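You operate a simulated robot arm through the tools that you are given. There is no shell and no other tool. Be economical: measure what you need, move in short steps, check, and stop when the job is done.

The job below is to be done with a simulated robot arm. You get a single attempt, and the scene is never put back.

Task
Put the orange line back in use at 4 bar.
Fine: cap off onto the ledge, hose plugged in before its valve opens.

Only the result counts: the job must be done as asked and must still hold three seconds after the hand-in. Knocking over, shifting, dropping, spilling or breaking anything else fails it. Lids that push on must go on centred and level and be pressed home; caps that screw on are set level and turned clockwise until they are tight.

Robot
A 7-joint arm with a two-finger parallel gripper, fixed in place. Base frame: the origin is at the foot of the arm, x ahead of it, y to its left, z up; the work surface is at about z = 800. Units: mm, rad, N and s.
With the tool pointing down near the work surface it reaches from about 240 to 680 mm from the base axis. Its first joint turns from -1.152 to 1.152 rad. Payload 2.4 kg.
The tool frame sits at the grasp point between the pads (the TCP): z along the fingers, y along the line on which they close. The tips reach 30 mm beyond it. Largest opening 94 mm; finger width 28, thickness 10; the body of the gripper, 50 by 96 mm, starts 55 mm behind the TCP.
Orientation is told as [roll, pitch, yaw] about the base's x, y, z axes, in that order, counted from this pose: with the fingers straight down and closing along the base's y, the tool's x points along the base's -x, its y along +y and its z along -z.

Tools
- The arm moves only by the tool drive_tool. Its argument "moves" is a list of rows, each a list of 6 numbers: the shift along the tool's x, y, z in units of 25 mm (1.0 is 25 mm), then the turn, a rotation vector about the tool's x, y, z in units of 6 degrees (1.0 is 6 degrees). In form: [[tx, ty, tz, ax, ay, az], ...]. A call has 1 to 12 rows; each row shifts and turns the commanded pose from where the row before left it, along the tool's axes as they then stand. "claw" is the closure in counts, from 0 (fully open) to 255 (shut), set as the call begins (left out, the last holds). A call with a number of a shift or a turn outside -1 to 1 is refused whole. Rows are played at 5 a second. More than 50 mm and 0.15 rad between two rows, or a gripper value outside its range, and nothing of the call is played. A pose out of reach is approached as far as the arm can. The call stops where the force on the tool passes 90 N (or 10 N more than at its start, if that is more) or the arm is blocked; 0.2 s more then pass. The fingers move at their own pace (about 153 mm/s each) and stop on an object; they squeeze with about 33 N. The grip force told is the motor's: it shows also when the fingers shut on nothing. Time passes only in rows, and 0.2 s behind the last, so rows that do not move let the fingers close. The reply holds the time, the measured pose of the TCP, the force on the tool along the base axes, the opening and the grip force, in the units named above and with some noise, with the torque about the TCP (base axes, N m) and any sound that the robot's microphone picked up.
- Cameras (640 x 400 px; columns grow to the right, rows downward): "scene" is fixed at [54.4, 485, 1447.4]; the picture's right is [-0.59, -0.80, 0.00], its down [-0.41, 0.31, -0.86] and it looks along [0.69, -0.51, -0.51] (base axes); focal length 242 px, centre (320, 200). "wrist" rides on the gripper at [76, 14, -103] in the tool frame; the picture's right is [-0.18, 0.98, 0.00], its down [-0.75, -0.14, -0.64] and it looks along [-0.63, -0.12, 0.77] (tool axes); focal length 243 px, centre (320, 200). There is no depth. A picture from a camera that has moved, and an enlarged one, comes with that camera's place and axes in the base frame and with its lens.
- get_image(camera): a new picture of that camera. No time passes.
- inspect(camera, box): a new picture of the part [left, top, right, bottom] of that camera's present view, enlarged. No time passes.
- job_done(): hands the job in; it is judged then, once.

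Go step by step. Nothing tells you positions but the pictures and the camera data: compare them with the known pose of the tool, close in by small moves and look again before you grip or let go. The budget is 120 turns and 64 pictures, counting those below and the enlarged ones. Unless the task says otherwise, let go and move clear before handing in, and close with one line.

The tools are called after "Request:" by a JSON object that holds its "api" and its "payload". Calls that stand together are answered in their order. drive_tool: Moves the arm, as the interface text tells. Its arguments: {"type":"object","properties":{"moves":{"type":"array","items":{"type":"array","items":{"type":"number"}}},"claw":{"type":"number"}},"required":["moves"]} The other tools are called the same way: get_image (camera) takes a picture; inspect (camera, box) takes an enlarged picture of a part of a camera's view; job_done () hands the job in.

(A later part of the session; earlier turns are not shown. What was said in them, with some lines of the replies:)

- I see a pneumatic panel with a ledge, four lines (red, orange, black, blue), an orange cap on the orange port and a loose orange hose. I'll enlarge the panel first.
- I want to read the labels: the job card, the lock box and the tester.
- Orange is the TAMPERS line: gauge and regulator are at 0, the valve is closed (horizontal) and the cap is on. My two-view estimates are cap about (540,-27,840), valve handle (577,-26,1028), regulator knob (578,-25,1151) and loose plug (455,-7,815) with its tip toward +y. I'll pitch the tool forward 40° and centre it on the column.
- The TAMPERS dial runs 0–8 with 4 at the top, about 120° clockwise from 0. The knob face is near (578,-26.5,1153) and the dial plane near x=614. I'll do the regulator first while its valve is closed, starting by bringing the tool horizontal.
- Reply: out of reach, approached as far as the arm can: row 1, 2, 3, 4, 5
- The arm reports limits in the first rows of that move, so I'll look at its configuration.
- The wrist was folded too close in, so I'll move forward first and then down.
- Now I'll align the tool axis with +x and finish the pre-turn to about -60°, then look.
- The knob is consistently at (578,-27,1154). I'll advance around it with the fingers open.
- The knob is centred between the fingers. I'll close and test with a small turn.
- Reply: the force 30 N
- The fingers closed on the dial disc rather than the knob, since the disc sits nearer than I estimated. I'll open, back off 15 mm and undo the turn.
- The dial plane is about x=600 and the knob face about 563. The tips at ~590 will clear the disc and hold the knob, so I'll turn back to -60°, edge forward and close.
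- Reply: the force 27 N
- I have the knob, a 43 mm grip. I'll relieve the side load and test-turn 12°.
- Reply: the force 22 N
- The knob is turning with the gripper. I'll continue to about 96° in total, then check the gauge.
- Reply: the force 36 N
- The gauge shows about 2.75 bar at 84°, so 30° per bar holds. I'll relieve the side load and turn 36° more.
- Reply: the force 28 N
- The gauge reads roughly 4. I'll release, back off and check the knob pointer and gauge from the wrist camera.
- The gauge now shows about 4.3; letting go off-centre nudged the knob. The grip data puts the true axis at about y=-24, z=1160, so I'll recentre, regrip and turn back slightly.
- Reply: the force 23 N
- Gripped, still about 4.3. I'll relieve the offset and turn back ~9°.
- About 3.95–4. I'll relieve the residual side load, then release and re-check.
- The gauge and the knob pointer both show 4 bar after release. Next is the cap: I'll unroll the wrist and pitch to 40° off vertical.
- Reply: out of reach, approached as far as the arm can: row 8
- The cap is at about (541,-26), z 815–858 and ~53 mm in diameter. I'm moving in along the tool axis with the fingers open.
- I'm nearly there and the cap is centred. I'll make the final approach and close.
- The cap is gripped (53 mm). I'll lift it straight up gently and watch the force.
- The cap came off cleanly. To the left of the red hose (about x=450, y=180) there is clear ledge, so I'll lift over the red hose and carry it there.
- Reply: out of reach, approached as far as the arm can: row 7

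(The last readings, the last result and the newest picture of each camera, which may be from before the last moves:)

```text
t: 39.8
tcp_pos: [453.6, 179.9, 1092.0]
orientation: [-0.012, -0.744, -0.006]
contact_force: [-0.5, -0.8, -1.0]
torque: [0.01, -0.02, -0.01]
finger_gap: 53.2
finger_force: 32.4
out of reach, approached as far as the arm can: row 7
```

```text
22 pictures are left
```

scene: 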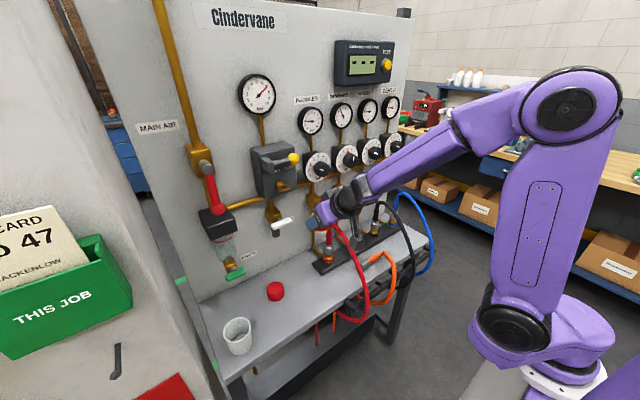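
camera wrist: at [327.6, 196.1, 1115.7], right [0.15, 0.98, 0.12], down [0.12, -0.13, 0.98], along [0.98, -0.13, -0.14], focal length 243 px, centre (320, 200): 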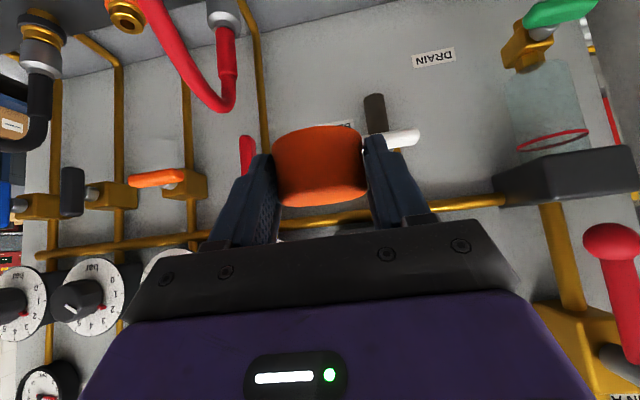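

The cap is held above clear ledge. I'll descend most of the way.

Request:
{"api": "drive_tool", "payload": {"moves": [[0.677, 0, 0.736, 0, 0, 0], [0.677, 0, 0.736, 0, 0, 0], [0.677, 0, 0.736, 0, 0, 0], [0.677, 0, 0.736, 0, 0, 0], [0.677, 0, 0.736, 0, 0, 0], [0.677, 0, 0.736, 0, 0, 0], [0.677, 0, 0.736, 0, 0, 0], [0.677, 0, 0.736, 0, 0, 0], [0.5, 0, 0.54, 0, 0, 0]]}}

Request:
{"api": "get_image", "payload": {"camera": "scene"}}

Request:
{"api": "get_image", "payload": {"camera": "wrist"}}

```text
t: 41.5
tcp_pos: [494.5, 80.0, 918.3]
orientation: [-0.009, -0.756, -0.335]
contact_force: [-42.3, 0.7, 44.9]
torque: [0.36, -0.68, 0.56]
finger_gap: 53.5
finger_force: 33.0
stopped in row 8: the force on the tool passed its limit at 165 N (the readings are from after the stop); the commanded pose is now the measured one
```

```text
21 pictures are left
```

scene: 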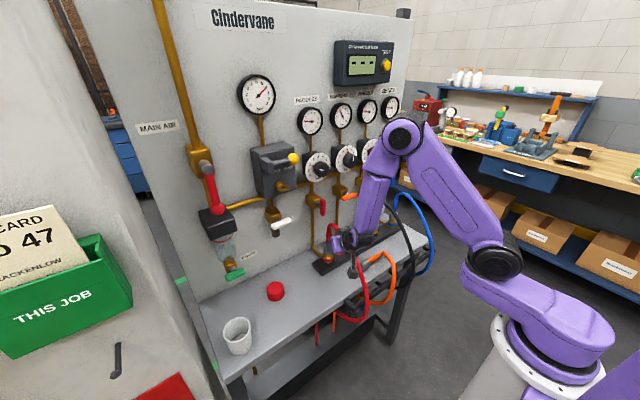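

```text
20 pictures are left
camera wrist: at [380.9, 134.2, 941.3], right [0.45, 0.88, 0.12], down [0.06, -0.16, 0.98], along [0.89, -0.44, -0.12], focal length 243 px, centre (320, 200)
```

wrist: 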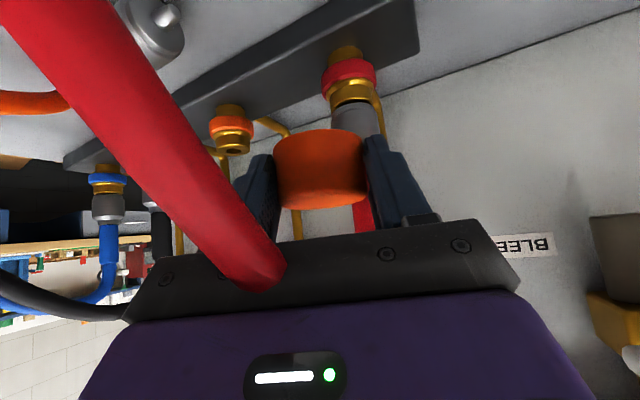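

The arm swung aside during that descent and pressed the cap against something near the red line. I'll back straight out along the tool axis and check for any disturbance.

Request:
{"api": "drive_tool", "payload": {"moves": [[0, 0, -0.5, 0, 0, 0], [0, 0, -0.5, 0, 0, 0]]}}

Request:
{"api": "inspect", "payload": {"camera": "scene", "box": [290, 170, 450, 330]}}

```text
t: 42.1
tcp_pos: [481.8, 85.0, 934.3]
orientation: [-0.006, -0.754, -0.339]
contact_force: [0.2, -0.2, 0.2]
torque: [0.03, 0.01, 0.0]
finger_gap: 53.1
finger_force: 33.0
```

```text
2.50 times, centred on (370, 250) of scene
camera zoom: at [54.4, 484.9, 1447.4], right [-0.59, -0.8, 0.0], down [-0.41, 0.31, -0.86], along [0.69, -0.51, -0.51], focal length 604 px, centre (195, 75)
```

zoom: 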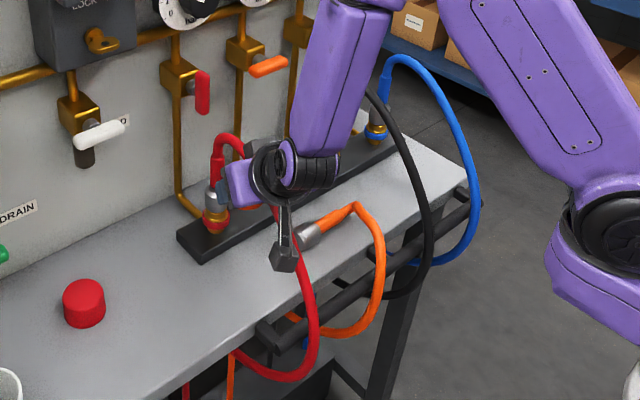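

The red line is intact and contact is free. I'll lift, undo the yaw drift, and set the cap at about (470,120) instead, which stays within the arm's comfortable range.

Request:
{"api": "drive_tool", "payload": {"moves": [[-0.55, 0, -0.58, 0, 0, 0], [-0.55, 0, -0.58, 0, 0, 0], [-0.55, 0, -0.58, 0, 0, 0], [-0.55, 0, -0.58, 0, 0, 0], [0, 0.4, 0, -0.557, 0, -0.592], [0, 0.4, 0, -0.557, 0, -0.592], [0, 0.4, 0, -0.557, 0, -0.592], [0, 0.4, 0, -0.557, 0, -0.592]]}}

```text
t: 43.9
tcp_pos: [490.3, 124.0, 1015.5]
orientation: [-0.006, -0.751, 0.002]
contact_force: [0.9, 0.2, -1.0]
torque: [0.01, 0.02, -0.01]
finger_gap: 52.8
finger_force: 32.6
```

Request:
{"api": "drive_tool", "payload": {"moves": [[0.92, 0.1, 0.506, 0, 0, 0], [0.92, 0.1, 0.506, 0, 0, 0], [0.92, 0.1, 0.506, 0, 0, 0], [0.92, 0.1, 0.506, 0, 0, 0]]}}

```text
t: 44.9
tcp_pos: [458.7, 132.7, 914.8]
orientation: [-0.005, -0.751, 0.002]
contact_force: [0.4, 0.3, 0.2]
torque: [0.01, -0.02, -0.04]
finger_gap: 53.1
finger_force: 33.0
```

Tracking is good. I'm going down to just above the ledge.

Request:
{"api": "drive_tool", "payload": {"moves": [[0.55, 0, 0.58, 0, 0, 0], [0.55, 0, 0.58, 0, 0, 0], [0.41, 0, 0.44, 0, 0, 0]]}}

Request:
{"api": "get_image", "payload": {"camera": "wrist"}}

```text
t: 45.7
tcp_pos: [457.5, 133.2, 861.5]
orientation: [-0.004, -0.753, 0.003]
contact_force: [0.5, -0.3, -0.4]
torque: [0.01, 0.03, 0.0]
finger_gap: 52.9
finger_force: 32.8
```

```text
18 pictures are left
camera wrist: at [331.4, 146.7, 884.0], right [0.14, 0.98, 0.12], down [0.11, -0.14, 0.98], along [0.98, -0.12, -0.13], focal length 243 px, centre (320, 200)
```

wrist: 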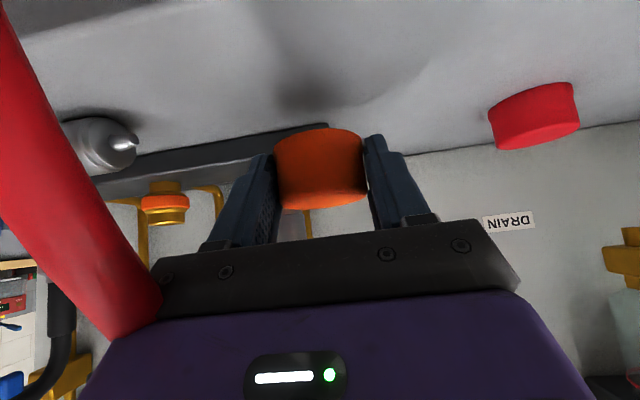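

Request:
{"api": "drive_tool", "payload": {"moves": [[0.109, 0, 0.117, 0, 0, 0], [0.109, 0, 0.117, 0, 0, 0], [0.109, 0, 0.117, 0, 0, 0]]}}

Request:
{"api": "drive_tool", "payload": {"moves": [[0.055, 0, 0.058, 0, 0, 0], [0.055, 0, 0.058, 0, 0, 0]]}}

```text
t: 46.5
tcp_pos: [457.2, 134.6, 849.0]
orientation: [-0.006, -0.753, 0.002]
contact_force: [-0.2, 0.1, -0.2]
torque: [0.02, 0.0, 0.07]
finger_gap: 52.9
finger_force: 32.8
```

```text
t: 47.1
tcp_pos: [457.6, 133.0, 845.1]
orientation: [-0.004, -0.753, 0.003]
contact_force: [0.2, 0.9, -0.5]
torque: [0.01, -0.01, -0.02]
finger_gap: 52.8
finger_force: 32.7
```

Request:
{"api": "drive_tool", "payload": {"moves": [[0.055, 0, 0.058, 0, 0, 0], [0.055, 0, 0.058, 0, 0, 0]]}}

Request:
{"api": "inspect", "payload": {"camera": "scene", "box": [260, 220, 360, 320]}}

```text
t: 47.7
tcp_pos: [457.9, 132.8, 840.7]
orientation: [-0.007, -0.75, 0.002]
contact_force: [-0.2, 0.6, -0.1]
torque: [0.01, 0.0, -0.01]
finger_gap: 53.4
finger_force: 33.1
```

```text
4.00 times, centred on (310, 270) of scene
camera zoom: at [54.4, 485.0, 1447.4], right [-0.59, -0.8, 0.0], down [-0.41, 0.31, -0.86], along [0.69, -0.51, -0.51], focal length 967 px, centre (360, -80)
```

zoom: 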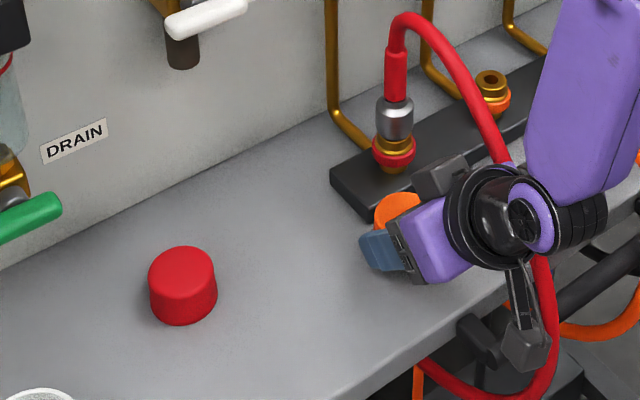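

Request:
{"api": "drive_tool", "payload": {"moves": [[0.055, 0, 0.058, 0, 0, 0], [0.055, 0, 0.058, 0, 0, 0]]}}

Request:
{"api": "drive_tool", "payload": {"moves": [[0.041, 0, 0.044, 0, 0, 0]]}}

Request:
{"api": "inspect", "payload": {"camera": "wrist", "box": [200, 80, 440, 230]}}

```text
t: 48.3
tcp_pos: [459.2, 132.8, 836.0]
orientation: [-0.007, -0.751, 0.003]
contact_force: [0.0, 0.0, 0.1]
torque: [0.0, 0.03, -0.02]
finger_gap: 53.0
finger_force: 33.5
```

```text
t: 48.7
tcp_pos: [455.9, 132.1, 835.7]
orientation: [-0.006, -0.751, 0.002]
contact_force: [0.4, -0.6, -0.5]
torque: [-0.05, 0.0, 0.02]
finger_gap: 52.7
finger_force: 32.8
```

```text
2.67 times, centred on (320, 155) of wrist
camera zoom: at [331.6, 145.7, 858.0], right [0.14, 0.98, 0.12], down [0.11, -0.14, 0.98], along [0.98, -0.12, -0.13], focal length 647 px, centre (320, 320)
```

zoom: 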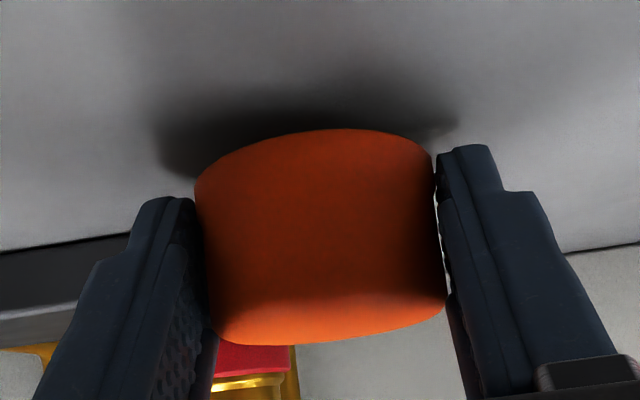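

The cap is about 8 mm above the ledge and the fingertips slightly less. I'm creeping down until contact.

Request:
{"api": "drive_tool", "payload": {"moves": [[0.041, 0, 0.044, 0, 0, 0], [0.041, 0, 0.044, 0, 0, 0]]}}

Request:
{"api": "drive_tool", "payload": {"moves": [[0.041, 0, 0.044, 0, 0, 0], [0.027, 0, 0.03, 0, 0, 0]]}}

```text
t: 49.3
tcp_pos: [458.2, 132.0, 832.7]
orientation: [-0.007, -0.749, 0.003]
contact_force: [0.1, -0.2, -0.6]
torque: [-0.01, 0.0, -0.03]
finger_gap: 52.7
finger_force: 32.8
```

```text
t: 49.9
tcp_pos: [457.4, 133.5, 831.6]
orientation: [-0.006, -0.756, 0.002]
contact_force: [-25.2, -10.5, 44.9]
torque: [0.89, 0.32, 0.82]
finger_gap: 52.6
finger_force: 32.9
```

Contact. I'll ease up 1.5 mm and open.

Request:
{"api": "drive_tool", "payload": {"moves": [[-0.04, 0, -0.044, 0, 0, 0], [0, 0, 0, 0, 0, 0]]}}

Request:
{"api": "drive_tool", "payload": {"moves": [[0, 0, 0, 0, 0, 0], [0, 0, 0, 0, 0, 0], [0, 0, 0, 0, 0, 0]], "claw": 0}}

Request:
{"api": "get_image", "payload": {"camera": "wrist"}}

```text
t: 50.5
tcp_pos: [456.5, 132.2, 832.3]
orientation: [-0.005, -0.753, 0.001]
contact_force: [-16.1, -8.7, 34.8]
torque: [0.72, 0.15, 0.53]
finger_gap: 53.0
finger_force: 33.2
```

```text
t: 51.3
tcp_pos: [456.0, 129.5, 832.0]
orientation: [-0.01, -0.756, -0.007]
contact_force: [-18.9, -35.9, 49.8]
torque: [0.71, 0.05, 0.33]
finger_gap: 72.4
finger_force: 0.0
```

```text
15 pictures are left
camera wrist: at [332.1, 143.7, 853.9], right [0.15, 0.98, 0.12], down [0.11, -0.14, 0.98], along [0.98, -0.13, -0.12], focal length 243 px, centre (320, 200)
```

wrist: 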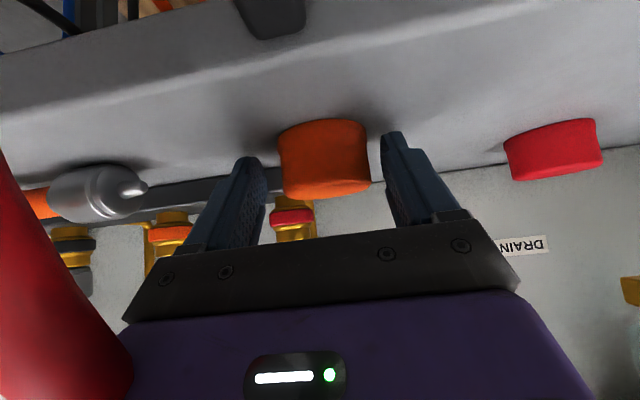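

The fingers are rubbing on the ledge, so I'll lift straight up a few mm.

Request:
{"api": "drive_tool", "payload": {"moves": [[-0.08, 0, -0.09, 0, 0, 0], [-0.08, 0, -0.09, 0, 0, 0], [0, 0, 0, 0, 0, 0]]}}

Request:
{"api": "inspect", "payload": {"camera": "wrist", "box": [180, 70, 480, 240]}}

```text
t: 52.1
tcp_pos: [457.0, 134.4, 837.0]
orientation: [-0.005, -0.751, 0.006]
contact_force: [0.1, 0.1, 0.2]
torque: [-0.03, -0.01, -0.01]
finger_gap: 94.2
finger_force: 0.0
```

```text
2.13 times, centred on (330, 155) of wrist
camera zoom: at [331.1, 147.7, 859.4], right [0.13, 0.98, 0.12], down [0.11, -0.14, 0.98], along [0.98, -0.12, -0.13], focal length 518 px, centre (299, 296)
```

zoom: 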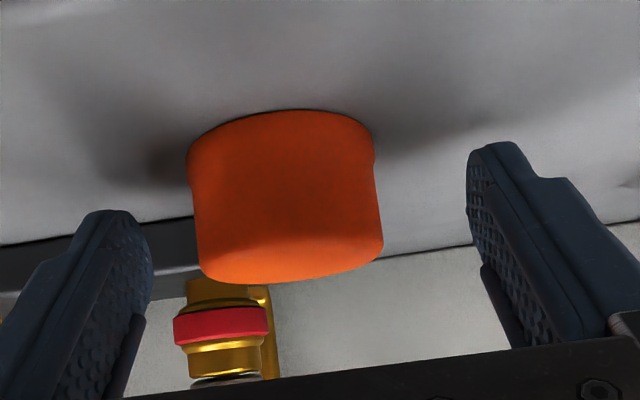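

The cap sits upright on the ledge. I'll withdraw, lift, and go back over toward the loose plug.

Request:
{"api": "drive_tool", "payload": {"moves": [[0, 0, -1, 0, 0, 0], [0, 0, -1, 0, 0, 0], [-0.684, 0, -0.73, 0, 0, 0], [-0.684, 0, -0.73, 0, 0, 0], [-0.684, 0, -0.73, 0, 0, 0], [-0.684, 0, -0.73, 0, 0, 0], [-0.684, 0, -0.73, 0, 0, 0], [-0.684, 0, -0.73, 0, 0, 0], [-0.684, 0, -0.73, 0, 0, 0]]}}

Request:
{"api": "drive_tool", "payload": {"moves": [[0, -0.9, 0, 0, 0.9, 0], [0, -0.9, 0, 0, 0.9, 0], [0, -0.9, 0, 0, 0.9, 0], [0, -0.9, 0, 0, 0.9, 0], [0, -0.9, 0, 0, 0.9, 0], [0, -0.9, 0, 0, 0.9, 0], [0, -0.9, 0, 0, 0.9, 0], [0, 0, 0, 0, 0.88, 0]]}}

```text
t: 54.1
tcp_pos: [423.8, 133.1, 1049.3]
orientation: [-0.007, -0.751, 0.003]
contact_force: [-0.9, -0.7, 0.8]
torque: [0.0, 0.01, 0.01]
finger_gap: 94.0
finger_force: 0.0
```

```text
t: 55.9
tcp_pos: [424.0, -25.2, 1049.3]
orientation: [-0.003, 0.003, 0.0]
contact_force: [0.4, 0.6, -0.1]
torque: [0.01, 0.03, 0.01]
finger_gap: 94.5
finger_force: 0.1
```

Vertical over the plug area now. I'll yaw -90° (tool z +90°), then tilt 45°.

Request:
{"api": "drive_tool", "payload": {"moves": [[0, 0, 0, 0, 0, 1], [0, 0, 0, 0, 0, 1], [0, 0, 0, 0, 0, 1], [0, 0, 0, 0, 0, 1], [0, 0, 0, 0, 0, 1], [0, 0, 0, 0, 0, 1], [0, 0, 0, 0, 0, 1], [0, 0, 0, 0, 0, 1], [0, 0, 0, 0, 0, 1], [0, 0, 0, 0, 0, 1], [0, 0, 0, 0, 0, 1], [0, 0, 0, 0, 0, 1]], "claw": 88}}

Request:
{"api": "drive_tool", "payload": {"moves": [[0, 0, 0, 0, 0, 1], [0, 0, 0, 0, 0, 1], [0, 0, 0, 0, 0, 1], [0, 0, 0, 0, 0.9375, 0], [0, 0, 0, 0, 0.9375, 0], [0, 0, 0, 0, 0.9375, 0], [0, 0, 0, 0, 0.9375, 0], [0, 0, 0, 0, 0.9375, 0], [0, 0, 0, 0, 0.9375, 0], [0, 0, 0, 0, 0.9375, 0], [0, 0, 0, 0, 0.9375, 0]]}}

Request:
{"api": "get_image", "payload": {"camera": "wrist"}}

```text
t: 58.5
tcp_pos: [423.4, -23.4, 1048.1]
orientation: [-0.002, -0.004, -1.262]
contact_force: [0.5, -0.2, 0.0]
torque: [-0.01, 0.0, -0.01]
finger_gap: 61.6
finger_force: 0.0
```

```text
t: 60.9
tcp_pos: [424.4, -23.7, 1048.5]
orientation: [0.002, 0.782, -1.571]
contact_force: [-1.2, 0.2, 0.4]
torque: [0.02, 0.0, 0.0]
finger_gap: 61.7
finger_force: 0.0
```

```text
13 pictures are left
camera wrist: at [438.1, -43.3, 1175.6], right [0.98, -0.13, -0.13], down [-0.14, -0.99, -0.08], along [-0.12, 0.09, -0.99], focal length 243 px, centre (320, 200)
```

wrist: 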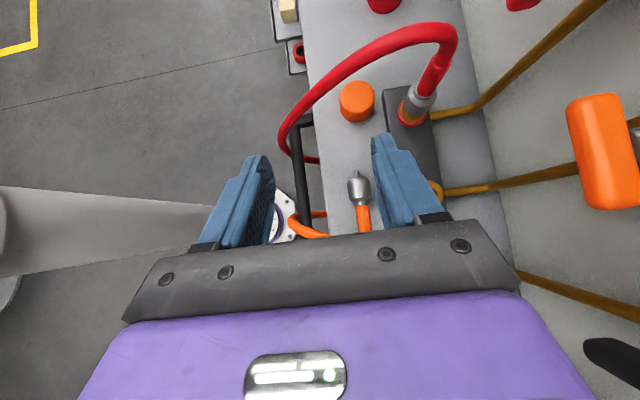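

The plug is clearly visible: collar centre about (453,-5), axis along +y, tip at y≈+23. I'm descending toward a grip on the collar.

Request:
{"api": "drive_tool", "payload": {"moves": [[-0.694, 0.194, 0.72, 0, 0, 0], [-0.694, 0.194, 0.72, 0, 0, 0], [-0.694, 0.194, 0.72, 0, 0, 0], [-0.694, 0.194, 0.72, 0, 0, 0], [-0.694, 0.194, 0.72, 0, 0, 0], [-0.694, 0.194, 0.72, 0, 0, 0]]}}

Request:
{"api": "get_image", "payload": {"camera": "wrist"}}

```text
t: 62.3
tcp_pos: [453.4, -21.3, 898.3]
orientation: [0.0, 0.782, -1.573]
contact_force: [0.4, 0.7, -0.5]
torque: [0.02, -0.01, 0.01]
finger_gap: 61.6
finger_force: 0.0
```

```text
12 pictures are left
camera wrist: at [467.7, -40.3, 1024.7], right [0.98, -0.13, -0.13], down [-0.14, -0.99, -0.07], along [-0.12, 0.09, -0.99], focal length 243 px, centre (320, 200)
```

wrist: 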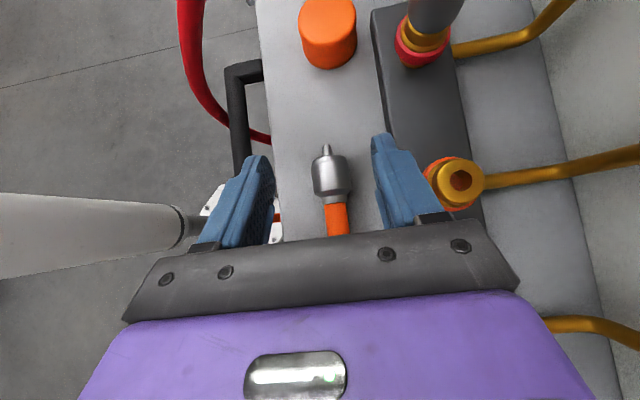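

Centred. I'll make the final descent to just above the ledge, then close.

Request:
{"api": "drive_tool", "payload": {"moves": [[-0.6, 0.02, 0.66, 0, 0, 0], [-0.6, 0, 0.66, 0, 0, 0], [-0.3, 0, 0.33, 0, 0, 0], [-0.15, 0, 0.165, 0, 0, 0]]}}

Request:
{"api": "drive_tool", "payload": {"moves": [[0, 0, 0, 0, 0, 0], [0, 0, 0, 0, 0, 0], [0, 0, 0, 0, 0, 0]], "claw": 255}}

Request:
{"api": "get_image", "payload": {"camera": "wrist"}}

```text
t: 63.3
tcp_pos: [454.8, -19.2, 835.3]
orientation: [0.0, 0.781, -1.572]
contact_force: [-0.3, 0.8, 0.1]
torque: [-0.01, 0.03, -0.03]
finger_gap: 61.4
finger_force: 0.1
```

```text
t: 64.1
tcp_pos: [453.9, -20.0, 837.2]
orientation: [-0.003, 0.78, -1.573]
contact_force: [0.4, 0.2, 0.2]
torque: [-0.02, 0.0, -0.02]
finger_gap: 32.0
finger_force: 33.2
```

```text
11 pictures are left
camera wrist: at [467.7, -38.1, 963.6], right [0.98, -0.13, -0.13], down [-0.14, -0.99, -0.07], along [-0.12, 0.09, -0.99], focal length 243 px, centre (320, 200)
```

wrist: 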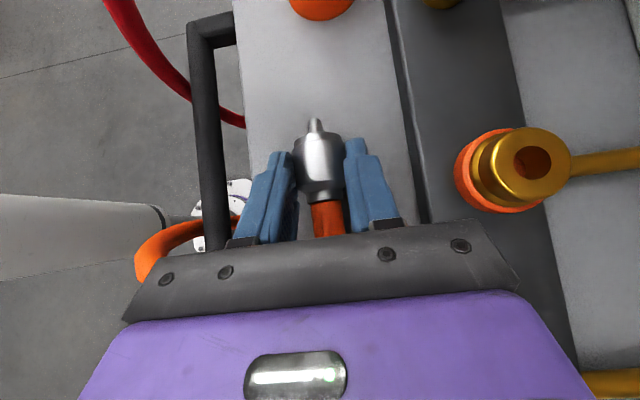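

The plug is gripped at 32 mm. I'll lift straight up, then rotate it so the tip points down.

Request:
{"api": "drive_tool", "payload": {"moves": [[0.3, 0, -0.3, 0, 0, 0], [0.7, 0, -0.7, 0, 0, 0], [0.8, 0, -0.8, 0, 0, 0], [0.9, 0, -0.9, 0, 0, 0]]}}

Request:
{"api": "drive_tool", "payload": {"moves": [[0, 0, 0, 0, -0.9375, 0], [0, 0, 0, 0, -0.9375, 0], [0, 0, 0, 0, -0.9375, 0], [0, 0, 0, 0, -0.9375, 0], [0, 0, 0, 0, -0.9375, 0], [0, 0, 0, 0, -0.9375, 0], [0, 0, 0, 0, -0.9375, 0], [0, 0, 0, 0, -0.9375, 0]]}}

Request:
{"api": "drive_tool", "payload": {"moves": [[0, 0, 0, 0, 0, -1], [0, 0, 0, 0, 0, -1], [0, 0, 0, 0, 0, -1], [0, 0, 0, 0, 0, -1], [0, 0, 0, 0, 0, -1], [0, 0, 0, 0, 0, -1], [0, 0, 0, 0, 0, -1], [0, 0, 0, 0, 0, -1], [0, 0, 0, 0, 0, -1], [0, 0, 0, 0, 0, -1], [0, 0, 0, 0, 0, -1], [0, 0, 0, 0, 0, -1]]}}

Request:
{"api": "drive_tool", "payload": {"moves": [[0, 0, 0, 0, 0, -1], [0, 0, 0, 0, 0, -1], [0, 0, 0, 0, 0, -1], [0, 0, 0, 0, -0.9375, 0], [0, 0, 0, 0, -0.9375, 0], [0, 0, 0, 0, -0.9375, 0], [0, 0, 0, 0, -0.9375, 0], [0, 0, 0, 0, -0.9375, 0], [0, 0, 0, 0, -0.9375, 0], [0, 0, 0, 0, -0.9375, 0], [0, 0, 0, 0, -0.9375, 0]]}}

Request:
{"api": "get_image", "payload": {"camera": "wrist"}}

```text
t: 65.1
tcp_pos: [453.0, -19.4, 932.2]
orientation: [-0.002, 0.781, -1.575]
contact_force: [0.4, 0.2, -0.4]
torque: [0.0, 0.0, 0.0]
finger_gap: 31.7
finger_force: 33.1
```

```text
t: 66.9
tcp_pos: [454.0, -17.0, 932.9]
orientation: [-0.001, -0.004, -1.573]
contact_force: [-0.4, 0.4, -0.8]
torque: [0.03, -0.01, 0.0]
finger_gap: 31.8
finger_force: 33.5
```

```text
t: 69.5
tcp_pos: [453.8, -17.7, 932.7]
orientation: [-0.003, 0.0, -0.314]
contact_force: [0.1, -0.2, -0.5]
torque: [0.0, -0.01, 0.07]
finger_gap: 31.8
finger_force: 32.7
```

```text
t: 71.9
tcp_pos: [453.2, -18.7, 932.7]
orientation: [-0.005, -0.786, 0.002]
contact_force: [0.8, 0.0, -0.8]
torque: [0.0, 0.01, 0.0]
finger_gap: 31.8
finger_force: 33.3
```

```text
10 pictures are left
camera wrist: at [326.8, -4.6, 951.9], right [0.13, 0.98, 0.13], down [0.08, -0.14, 0.99], along [0.99, -0.12, -0.1], focal length 243 px, centre (320, 200)
```

wrist: 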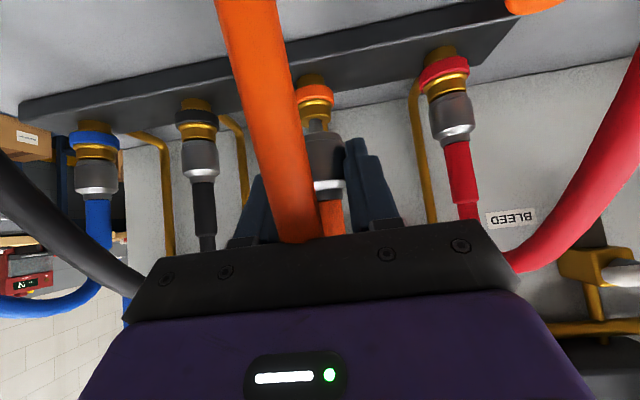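

The plug points down. I'll move over the port at (538.5,-25.4), with the plug tip still above it.

Request:
{"api": "drive_tool", "payload": {"moves": [[-0.613, -0.09, 0.613, 0, 0, 0], [-0.613, -0.09, 0.613, 0, 0, 0], [-0.613, -0.09, 0.613, 0, 0, 0], [0, 0, 0, 0, 0, 0]]}}

Request:
{"api": "inspect", "payload": {"camera": "wrist", "box": [220, 60, 460, 240]}}

Request:
{"api": "inspect", "payload": {"camera": "scene", "box": [315, 205, 405, 275]}}

```text
t: 72.9
tcp_pos: [518.9, -25.6, 931.9]
orientation: [-0.006, -0.783, 0.005]
contact_force: [-0.4, 0.1, -1.4]
torque: [0.02, 0.02, 0.0]
finger_gap: 32.0
finger_force: 33.3
```

```text
2.22 times, centred on (340, 150) of wrist
camera zoom: at [393.0, -11.9, 951.2], right [0.13, 0.98, 0.13], down [0.08, -0.14, 0.99], along [0.99, -0.12, -0.1], focal length 539 px, centre (276, 311)
```

zoom: 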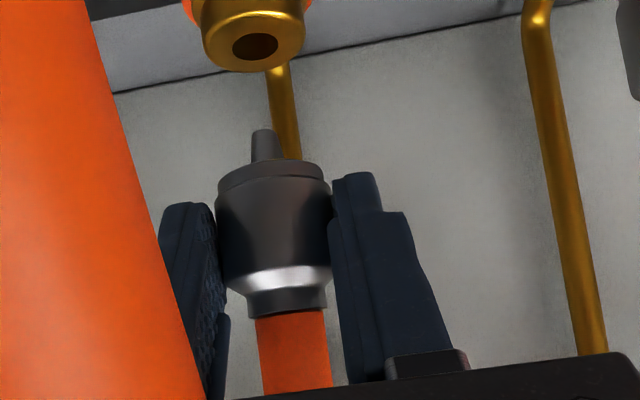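

```text
5.71 times, centred on (360, 240) of scene
camera zoom: at [54.4, 484.9, 1447.4], right [-0.59, -0.8, 0.0], down [-0.41, 0.31, -0.86], along [0.69, -0.51, -0.51], focal length 1381 px, centre (91, -29)
```

zoom: 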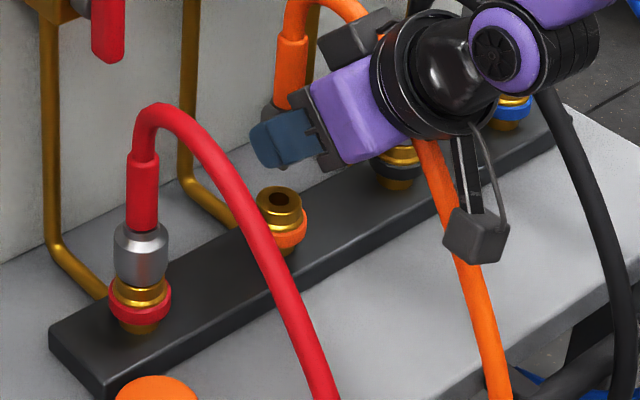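

The scene and wrist views both put the plug axis over the port (x≈540, y≈-25.6). I'm lowering carefully.

Request:
{"api": "drive_tool", "payload": {"moves": [[0.2, 0, 0.2, 0, 0, 0], [0.2, 0, 0.2, 0, 0, 0], [0.2, 0, 0.2, 0, 0, 0], [0, 0, 0, 0, 0, 0]]}}

Request:
{"api": "inspect", "payload": {"camera": "wrist", "box": [260, 60, 400, 170]}}

```text
t: 73.9
tcp_pos: [518.9, -26.3, 911.3]
orientation: [-0.007, -0.785, 0.006]
contact_force: [-0.1, 0.5, -0.9]
torque: [-0.02, 0.0, -0.03]
finger_gap: 31.9
finger_force: 32.9
```

```text
3.64 times, centred on (330, 115) of wrist
camera zoom: at [392.6, -11.2, 930.0], right [0.13, 0.98, 0.13], down [0.08, -0.14, 0.99], along [0.99, -0.12, -0.1], focal length 882 px, centre (284, 509)
```

zoom: 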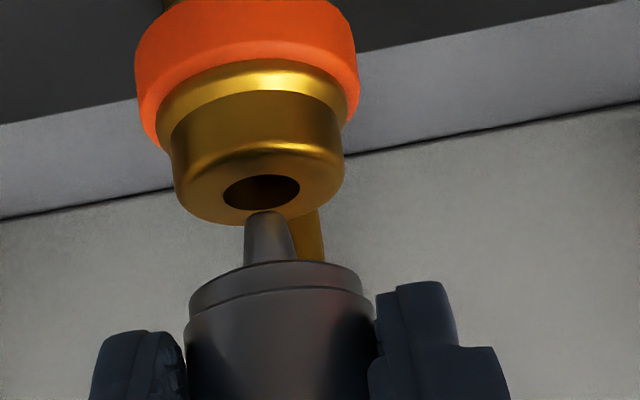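

The tip is just above the hole and aligned. I'll continue down in small steps.

Request:
{"api": "drive_tool", "payload": {"moves": [[0.085, 0, 0.085, 0, 0, 0], [0.085, 0, 0.085, 0, 0, 0], [0, 0, 0, 0, 0, 0]]}}

Request:
{"api": "drive_tool", "payload": {"moves": [[0.085, 0, 0.085, 0, 0, 0], [0, 0, 0, 0, 0, 0]]}}

Request:
{"api": "inspect", "payload": {"camera": "wrist", "box": [260, 60, 400, 170]}}

```text
t: 74.7
tcp_pos: [518.3, -24.5, 904.7]
orientation: [-0.007, -0.782, 0.001]
contact_force: [0.4, 0.5, -0.8]
torque: [-0.01, 0.0, -0.03]
finger_gap: 31.6
finger_force: 33.5
```

```text
t: 75.3
tcp_pos: [517.3, -24.5, 902.8]
orientation: [-0.007, -0.785, 0.004]
contact_force: [0.5, -0.1, -0.3]
torque: [0.0, -0.01, 0.01]
finger_gap: 31.9
finger_force: 32.9
```

```text
3.64 times, centred on (330, 115) of wrist
camera zoom: at [392.3, -11.6, 921.1], right [0.13, 0.98, 0.13], down [0.08, -0.14, 0.99], along [0.99, -0.12, -0.1], focal length 882 px, centre (284, 509)
```

zoom: 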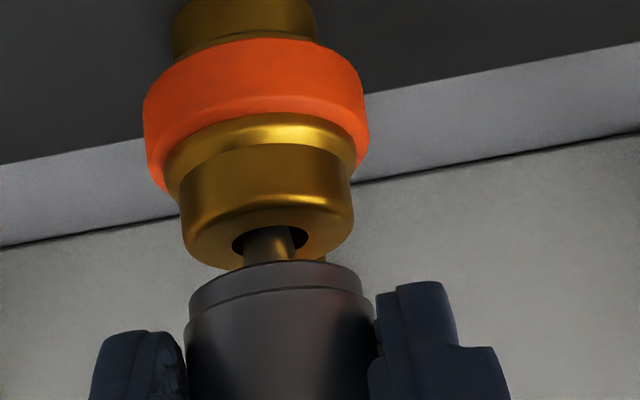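

The tip is entering the hole, so I'll push down.

Request:
{"api": "drive_tool", "payload": {"moves": [[0.085, 0, 0.085, 0, 0, 0], [0.085, 0, 0.085, 0, 0, 0], [0, 0, 0, 0, 0, 0]]}}

Request:
{"api": "drive_tool", "payload": {"moves": [[0.057, 0, 0.057, 0, 0, 0], [0.057, 0, 0.057, 0, 0, 0], [0, 0, 0, 0, 0, 0]]}}

```text
t: 76.1
tcp_pos: [518.1, -24.1, 896.6]
orientation: [-0.006, -0.784, 0.001]
contact_force: [-0.4, 0.5, -1.7]
torque: [-0.06, -0.01, 0.01]
finger_gap: 32.0
finger_force: 33.2
```

```text
t: 76.9
tcp_pos: [520.7, -25.8, 894.5]
orientation: [-0.008, -0.792, 0.005]
contact_force: [-15.8, 1.3, 36.1]
torque: [0.21, -0.39, 0.09]
finger_gap: 32.0
finger_force: 33.0
heard: snap
```

I heard a snap, so the plug has seated. I'll release, withdraw and check.

Request:
{"api": "drive_tool", "payload": {"moves": [[-0.05, 0, -0.05, 0, 0, 0], [0, 0, 0, 0, 0, 0]]}}

Request:
{"api": "drive_tool", "payload": {"moves": [[0, 0, 0, 0, 0, 0], [0, 0, 0, 0, 0, 0], [0, 0, -1, 0, 0, 0], [0, 0, -1, 0, 0, 0], [0, 0, -1, 0, 0, 0]], "claw": 80}}

Request:
{"api": "get_image", "payload": {"camera": "wrist"}}

```text
t: 77.5
tcp_pos: [518.4, -24.4, 894.4]
orientation: [-0.006, -0.786, 0.002]
contact_force: [2.3, 2.9, 13.0]
torque: [0.23, -0.7, 0.06]
finger_gap: 32.1
finger_force: 32.9
```

```text
t: 78.7
tcp_pos: [466.7, -24.6, 947.2]
orientation: [-0.007, -0.783, 0.005]
contact_force: [-0.2, -0.1, 1.0]
torque: [0.0, -0.01, 0.02]
finger_gap: 64.6
finger_force: 0.1
```

```text
5 pictures are left
camera wrist: at [340.1, -11.7, 965.7], right [0.13, 0.98, 0.13], down [0.08, -0.14, 0.99], along [0.99, -0.12, -0.1], focal length 243 px, centre (320, 200)
```

wrist: 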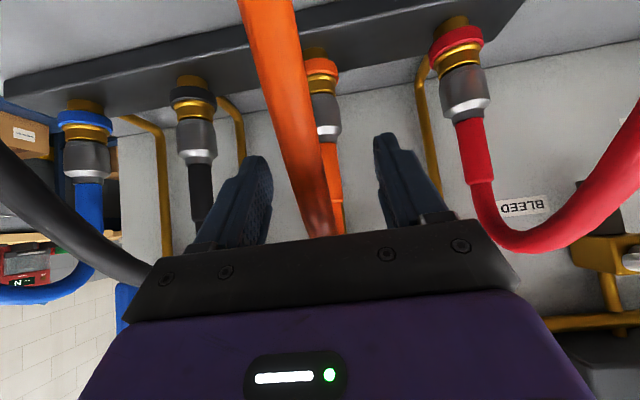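

The plug is seated like its neighbours. Now the valve: its T-handle is at about (575,-25.5,1029). I'll rise, bring the tool horizontal, and roll so the fingers close vertically across the bar.

Request:
{"api": "drive_tool", "payload": {"moves": [[-0.86, -0.01, -0.71, 0, 0, 0], [-0.86, -0.01, -0.71, 0, 0, 0], [-0.86, -0.01, -0.71, 0, 0, 0], [0, 0, 0, 0, -0.9375, 0], [0, 0, 0, 0, -0.9375, 0], [0, 0, 0, 0, -0.9375, 0], [0, 0, 0, 0, -0.9375, 0], [0, 0, 0, 0, -0.9375, 0], [0, 0, 0, 0, -0.9375, 0], [0, 0, 0, 0, -0.9375, 0], [0, 0, 0, 0, -0.9375, 0]]}}

Request:
{"api": "drive_tool", "payload": {"moves": [[0, 0, 0, 0, 0, 1], [0, 0, 0, 0, 0, 1], [0, 0, 0, 0, 0, 1], [0, 0, 0, 0, 0, 1], [0, 0, 0, 0, 0, 1], [0, 0, 0, 0, 0, 1], [0, 0, 0, 0, 0, 1], [0, 0, 0, 0, 0, 1], [0, 0, 0, 0, 0, 1], [0, 0, 0, 0, 0, 1], [0, 0, 0, 0, 0, 1], [0, 0, 0, 0, 0, 1]]}}

Request:
{"api": "drive_tool", "payload": {"moves": [[0, 0, 0, 0, 0, 1], [0, 0, 0, 0, 0, 1], [0, 0, 0, 0, 0, 1], [0, 0, 0, 0, 0, 0]]}}

```text
t: 81.1
tcp_pos: [473.3, -24.6, 1031.4]
orientation: [-1.561, -1.568, 1.558]
contact_force: [0.2, 0.4, 0.1]
torque: [-0.02, -0.01, 0.01]
finger_gap: 64.3
finger_force: 0.1
```

```text
t: 83.7
tcp_pos: [473.4, -25.3, 1032.1]
orientation: [1.568, -0.318, -1.573]
contact_force: [0.1, 0.2, -0.1]
torque: [0.02, 0.0, 0.0]
finger_gap: 64.5
finger_force: 0.1
```

```text
t: 84.7
tcp_pos: [474.0, -25.1, 1032.6]
orientation: [1.57, -0.004, -1.573]
contact_force: [0.2, 0.4, -0.2]
torque: [-0.02, -0.03, -0.01]
finger_gap: 64.5
finger_force: 0.0
```

Request:
{"api": "get_image", "payload": {"camera": "wrist"}}

```text
4 pictures are left
camera wrist: at [371.4, 50.2, 1045.6], right [0.0, -0.18, 0.98], down [-0.64, -0.75, -0.14], along [0.77, -0.63, -0.12], focal length 243 px, centre (320, 200)
```

wrist: 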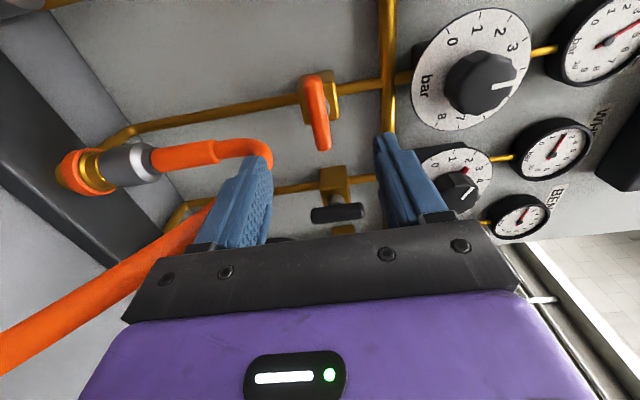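

The handle bar is at about (579,-27,1028.5). I'll advance with the fingers above and below it.

Request:
{"api": "drive_tool", "payload": {"moves": [[-0.05, -0.16, 0.8, 0, 0, 0], [0, 0, 0.8, 0, 0, 0], [0, 0, 0.8, 0, 0, 0], [0, 0, 0.6, 0, 0, 0], [0, 0, 0.44, 0, 0, 0], [0, 0, 0, 0, 0, 0]]}}

Request:
{"api": "drive_tool", "payload": {"moves": [[0, 0, 0, 0, 0, 0], [0, 0, 0, 0, 0, 0], [0, 0, 0, 0, 0, 0]], "claw": 255}}

```text
t: 86.1
tcp_pos: [559.9, -25.2, 1027.5]
orientation: [1.568, -0.004, -1.573]
contact_force: [-0.8, 0.2, -1.1]
torque: [-0.02, 0.0, 0.02]
finger_gap: 64.3
finger_force: 0.0
```

```text
t: 86.9
tcp_pos: [559.4, -26.3, 1030.4]
orientation: [1.576, -0.003, -1.572]
contact_force: [-3.2, -0.2, 19.2]
torque: [-0.02, -0.3, 0.13]
finger_gap: 19.6
finger_force: 45.2
```

The bar is gripped (19.6 mm). I'll relieve the load and test-turn counter-clockwise 12°.

Request:
{"api": "drive_tool", "payload": {"moves": [[0, 0.1, 0, 0, 0, 0], [0, 0, 0, 0, 0, -1], [0, 0, 0, 0, 0, -1], [0, 0, 0, 0, 0, 0]]}}

```text
t: 87.9
tcp_pos: [560.6, -26.3, 1030.4]
orientation: [1.57, -0.215, -1.573]
contact_force: [11.6, -2.5, 10.9]
torque: [-0.03, -0.29, 0.85]
finger_gap: 19.7
finger_force: 45.1
```

The bar follows freely with low torque and an unchanged gap. I'll continue to 84°.

Request:
{"api": "drive_tool", "payload": {"moves": [[0, 0, 0, 0, 0, -1], [0, 0, 0, 0, 0, -1], [0, 0, 0, 0, 0, -1], [0, 0, 0, 0, 0, -1], [0, 0, 0, 0, 0, -1], [0, 0, 0, 0, 0, -1]]}}

Request:
{"api": "drive_tool", "payload": {"moves": [[0, 0, 0, 0, 0, -1], [0, 0, 0, 0, 0, -1], [0, 0, 0, 0, 0, -1], [0, 0, 0, 0, 0, -1], [0, 0, 0, 0, 0, -1], [0, 0, 0, 0, 0, -1], [0, 0, 0, 0, 0, 0]]}}

```text
t: 89.3
tcp_pos: [560.4, -25.1, 1030.9]
orientation: [1.579, -0.845, -1.577]
contact_force: [10.4, 1.7, 22.9]
torque: [0.04, 0.17, 0.5]
finger_gap: 19.5
finger_force: 45.2
```

```text
t: 90.9
tcp_pos: [558.6, -25.0, 1029.9]
orientation: [1.626, -1.472, -1.625]
contact_force: [10.8, 7.6, 20.5]
torque: [0.04, -0.18, 0.15]
finger_gap: 19.5
finger_force: 44.6
```

Request:
{"api": "drive_tool", "payload": {"moves": [[0, 0, 0, 0, 0, -1], [0, 0, 0, 0, 0, -0.3], [0, 0, 0, 0, 0, 0]]}}

Request:
{"api": "inspect", "payload": {"camera": "scene", "box": [300, 90, 410, 230]}}

```text
t: 91.7
tcp_pos: [559.8, -25.2, 1030.1]
orientation: [-1.682, -1.535, 1.683]
contact_force: [12.4, 8.4, 13.5]
torque: [0.15, -1.12, 0.5]
finger_gap: 19.6
finger_force: 45.0
```

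```text
2.86 times, centred on (355, 160) of scene
camera zoom: at [54.5, 485.2, 1447.3], right [-0.59, -0.8, 0.0], down [-0.41, 0.3, -0.86], along [0.69, -0.51, -0.51], focal length 690 px, centre (220, 314)
```

zoom: 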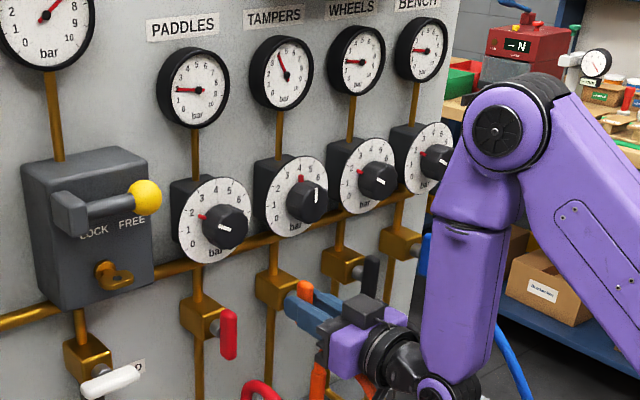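

The handle is vertical and the gauge still reads about 4. I'll release and back straight out.

Request:
{"api": "drive_tool", "payload": {"moves": [[0, 0, 0, 0, 0, 0], [0, 0, 0, 0, 0, 0], [0, 0, -0.8, 0, 0, 0], [0, 0, -0.8, 0, 0, 0], [0, 0, -0.8, 0, 0, 0], [0, 0, -0.8, 0, 0, 0]], "claw": 80}}

Request:
{"api": "get_image", "payload": {"camera": "wrist"}}

Request:
{"api": "inspect", "payload": {"camera": "scene", "box": [290, 95, 410, 295]}}

```text
t: 93.1
tcp_pos: [479.6, -25.7, 1029.6]
orientation: [-1.518, -1.535, 1.516]
contact_force: [1.3, -0.5, 0.7]
torque: [0.0, -0.02, 0.0]
finger_gap: 64.4
finger_force: 0.1
```

```text
2 pictures are left
camera wrist: at [375.8, -15.3, 953.2], right [0.0, 0.99, 0.15], down [-0.64, -0.11, 0.76], along [0.77, -0.1, 0.63], focal length 243 px, centre (320, 200)
```

wrist: 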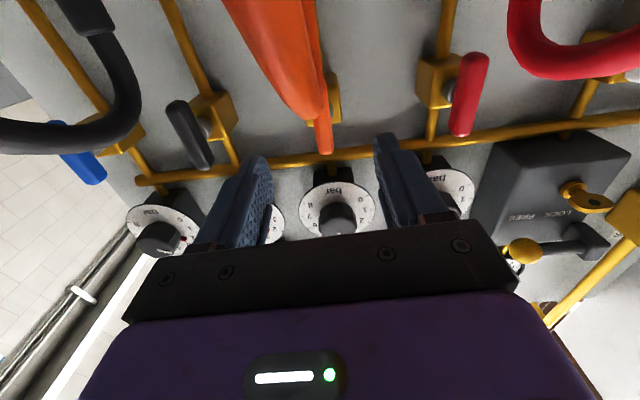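

```text
2.00 times, centred on (350, 195) of scene
camera zoom: at [54.4, 485.0, 1447.4], right [-0.59, -0.8, 0.0], down [-0.41, 0.31, -0.86], along [0.69, -0.51, -0.51], focal length 483 px, centre (260, 210)
```

zoom: 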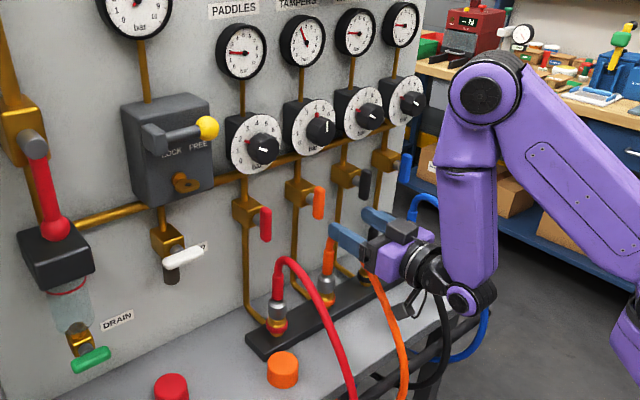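

The handle is vertical like its neighbours, the hose is in and the cap is on the ledge. I'll move clear upward and check the gauge once more.

Request:
{"api": "drive_tool", "payload": {"moves": [[0, 0, -0.5, 0, 0, 0], [-0.8, 0, 0, 0, 0, 0], [-0.8, 0, 0, 0, 0, 0], [-0.8, 0, 0, 0, 0, 0], [-0.8, 0, 0, 0, 0, 0]]}}

Request:
{"api": "inspect", "payload": {"camera": "scene", "box": [325, 95, 365, 170]}}

```text
t: 94.3
tcp_pos: [466.2, -22.1, 1108.8]
orientation: [-1.498, -1.535, 1.497]
contact_force: [-0.4, -0.4, 0.0]
torque: [0.01, -0.02, 0.0]
finger_gap: 64.5
finger_force: 0.0
```

```text
5.33 times, centred on (345, 132) of scene
camera zoom: at [54.4, 485.0, 1447.4], right [-0.59, -0.8, 0.0], down [-0.41, 0.31, -0.86], along [0.69, -0.51, -0.51], focal length 1289 px, centre (187, 560)
```

zoom: 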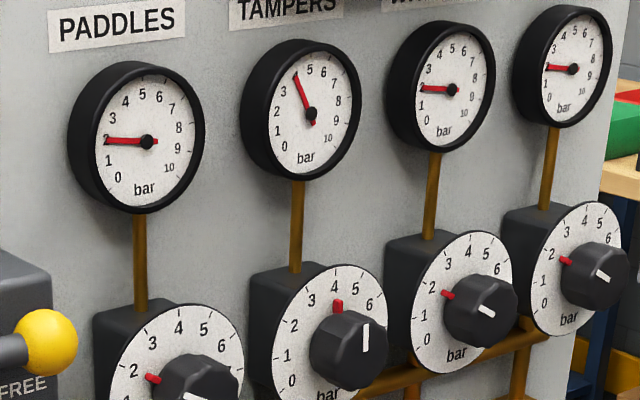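

TAMPERS shows 4 bar on both the gauge and the regulator, the other lines are unchanged, and the arm is clear. I'm handing in.

Request:
{"api": "job_done", "payload": {}}

```text
The job is handed in.
```

The orange (TAMPERS) line is back in use at 4 bar by its gauge: cap on the ledge, hose snapped in, then the valve opened. While carrying the cap I pressed it hard (165 N) into something near the red line. The red coupler still looks plugged in and the PADDLES gauge still reads 2 bar.
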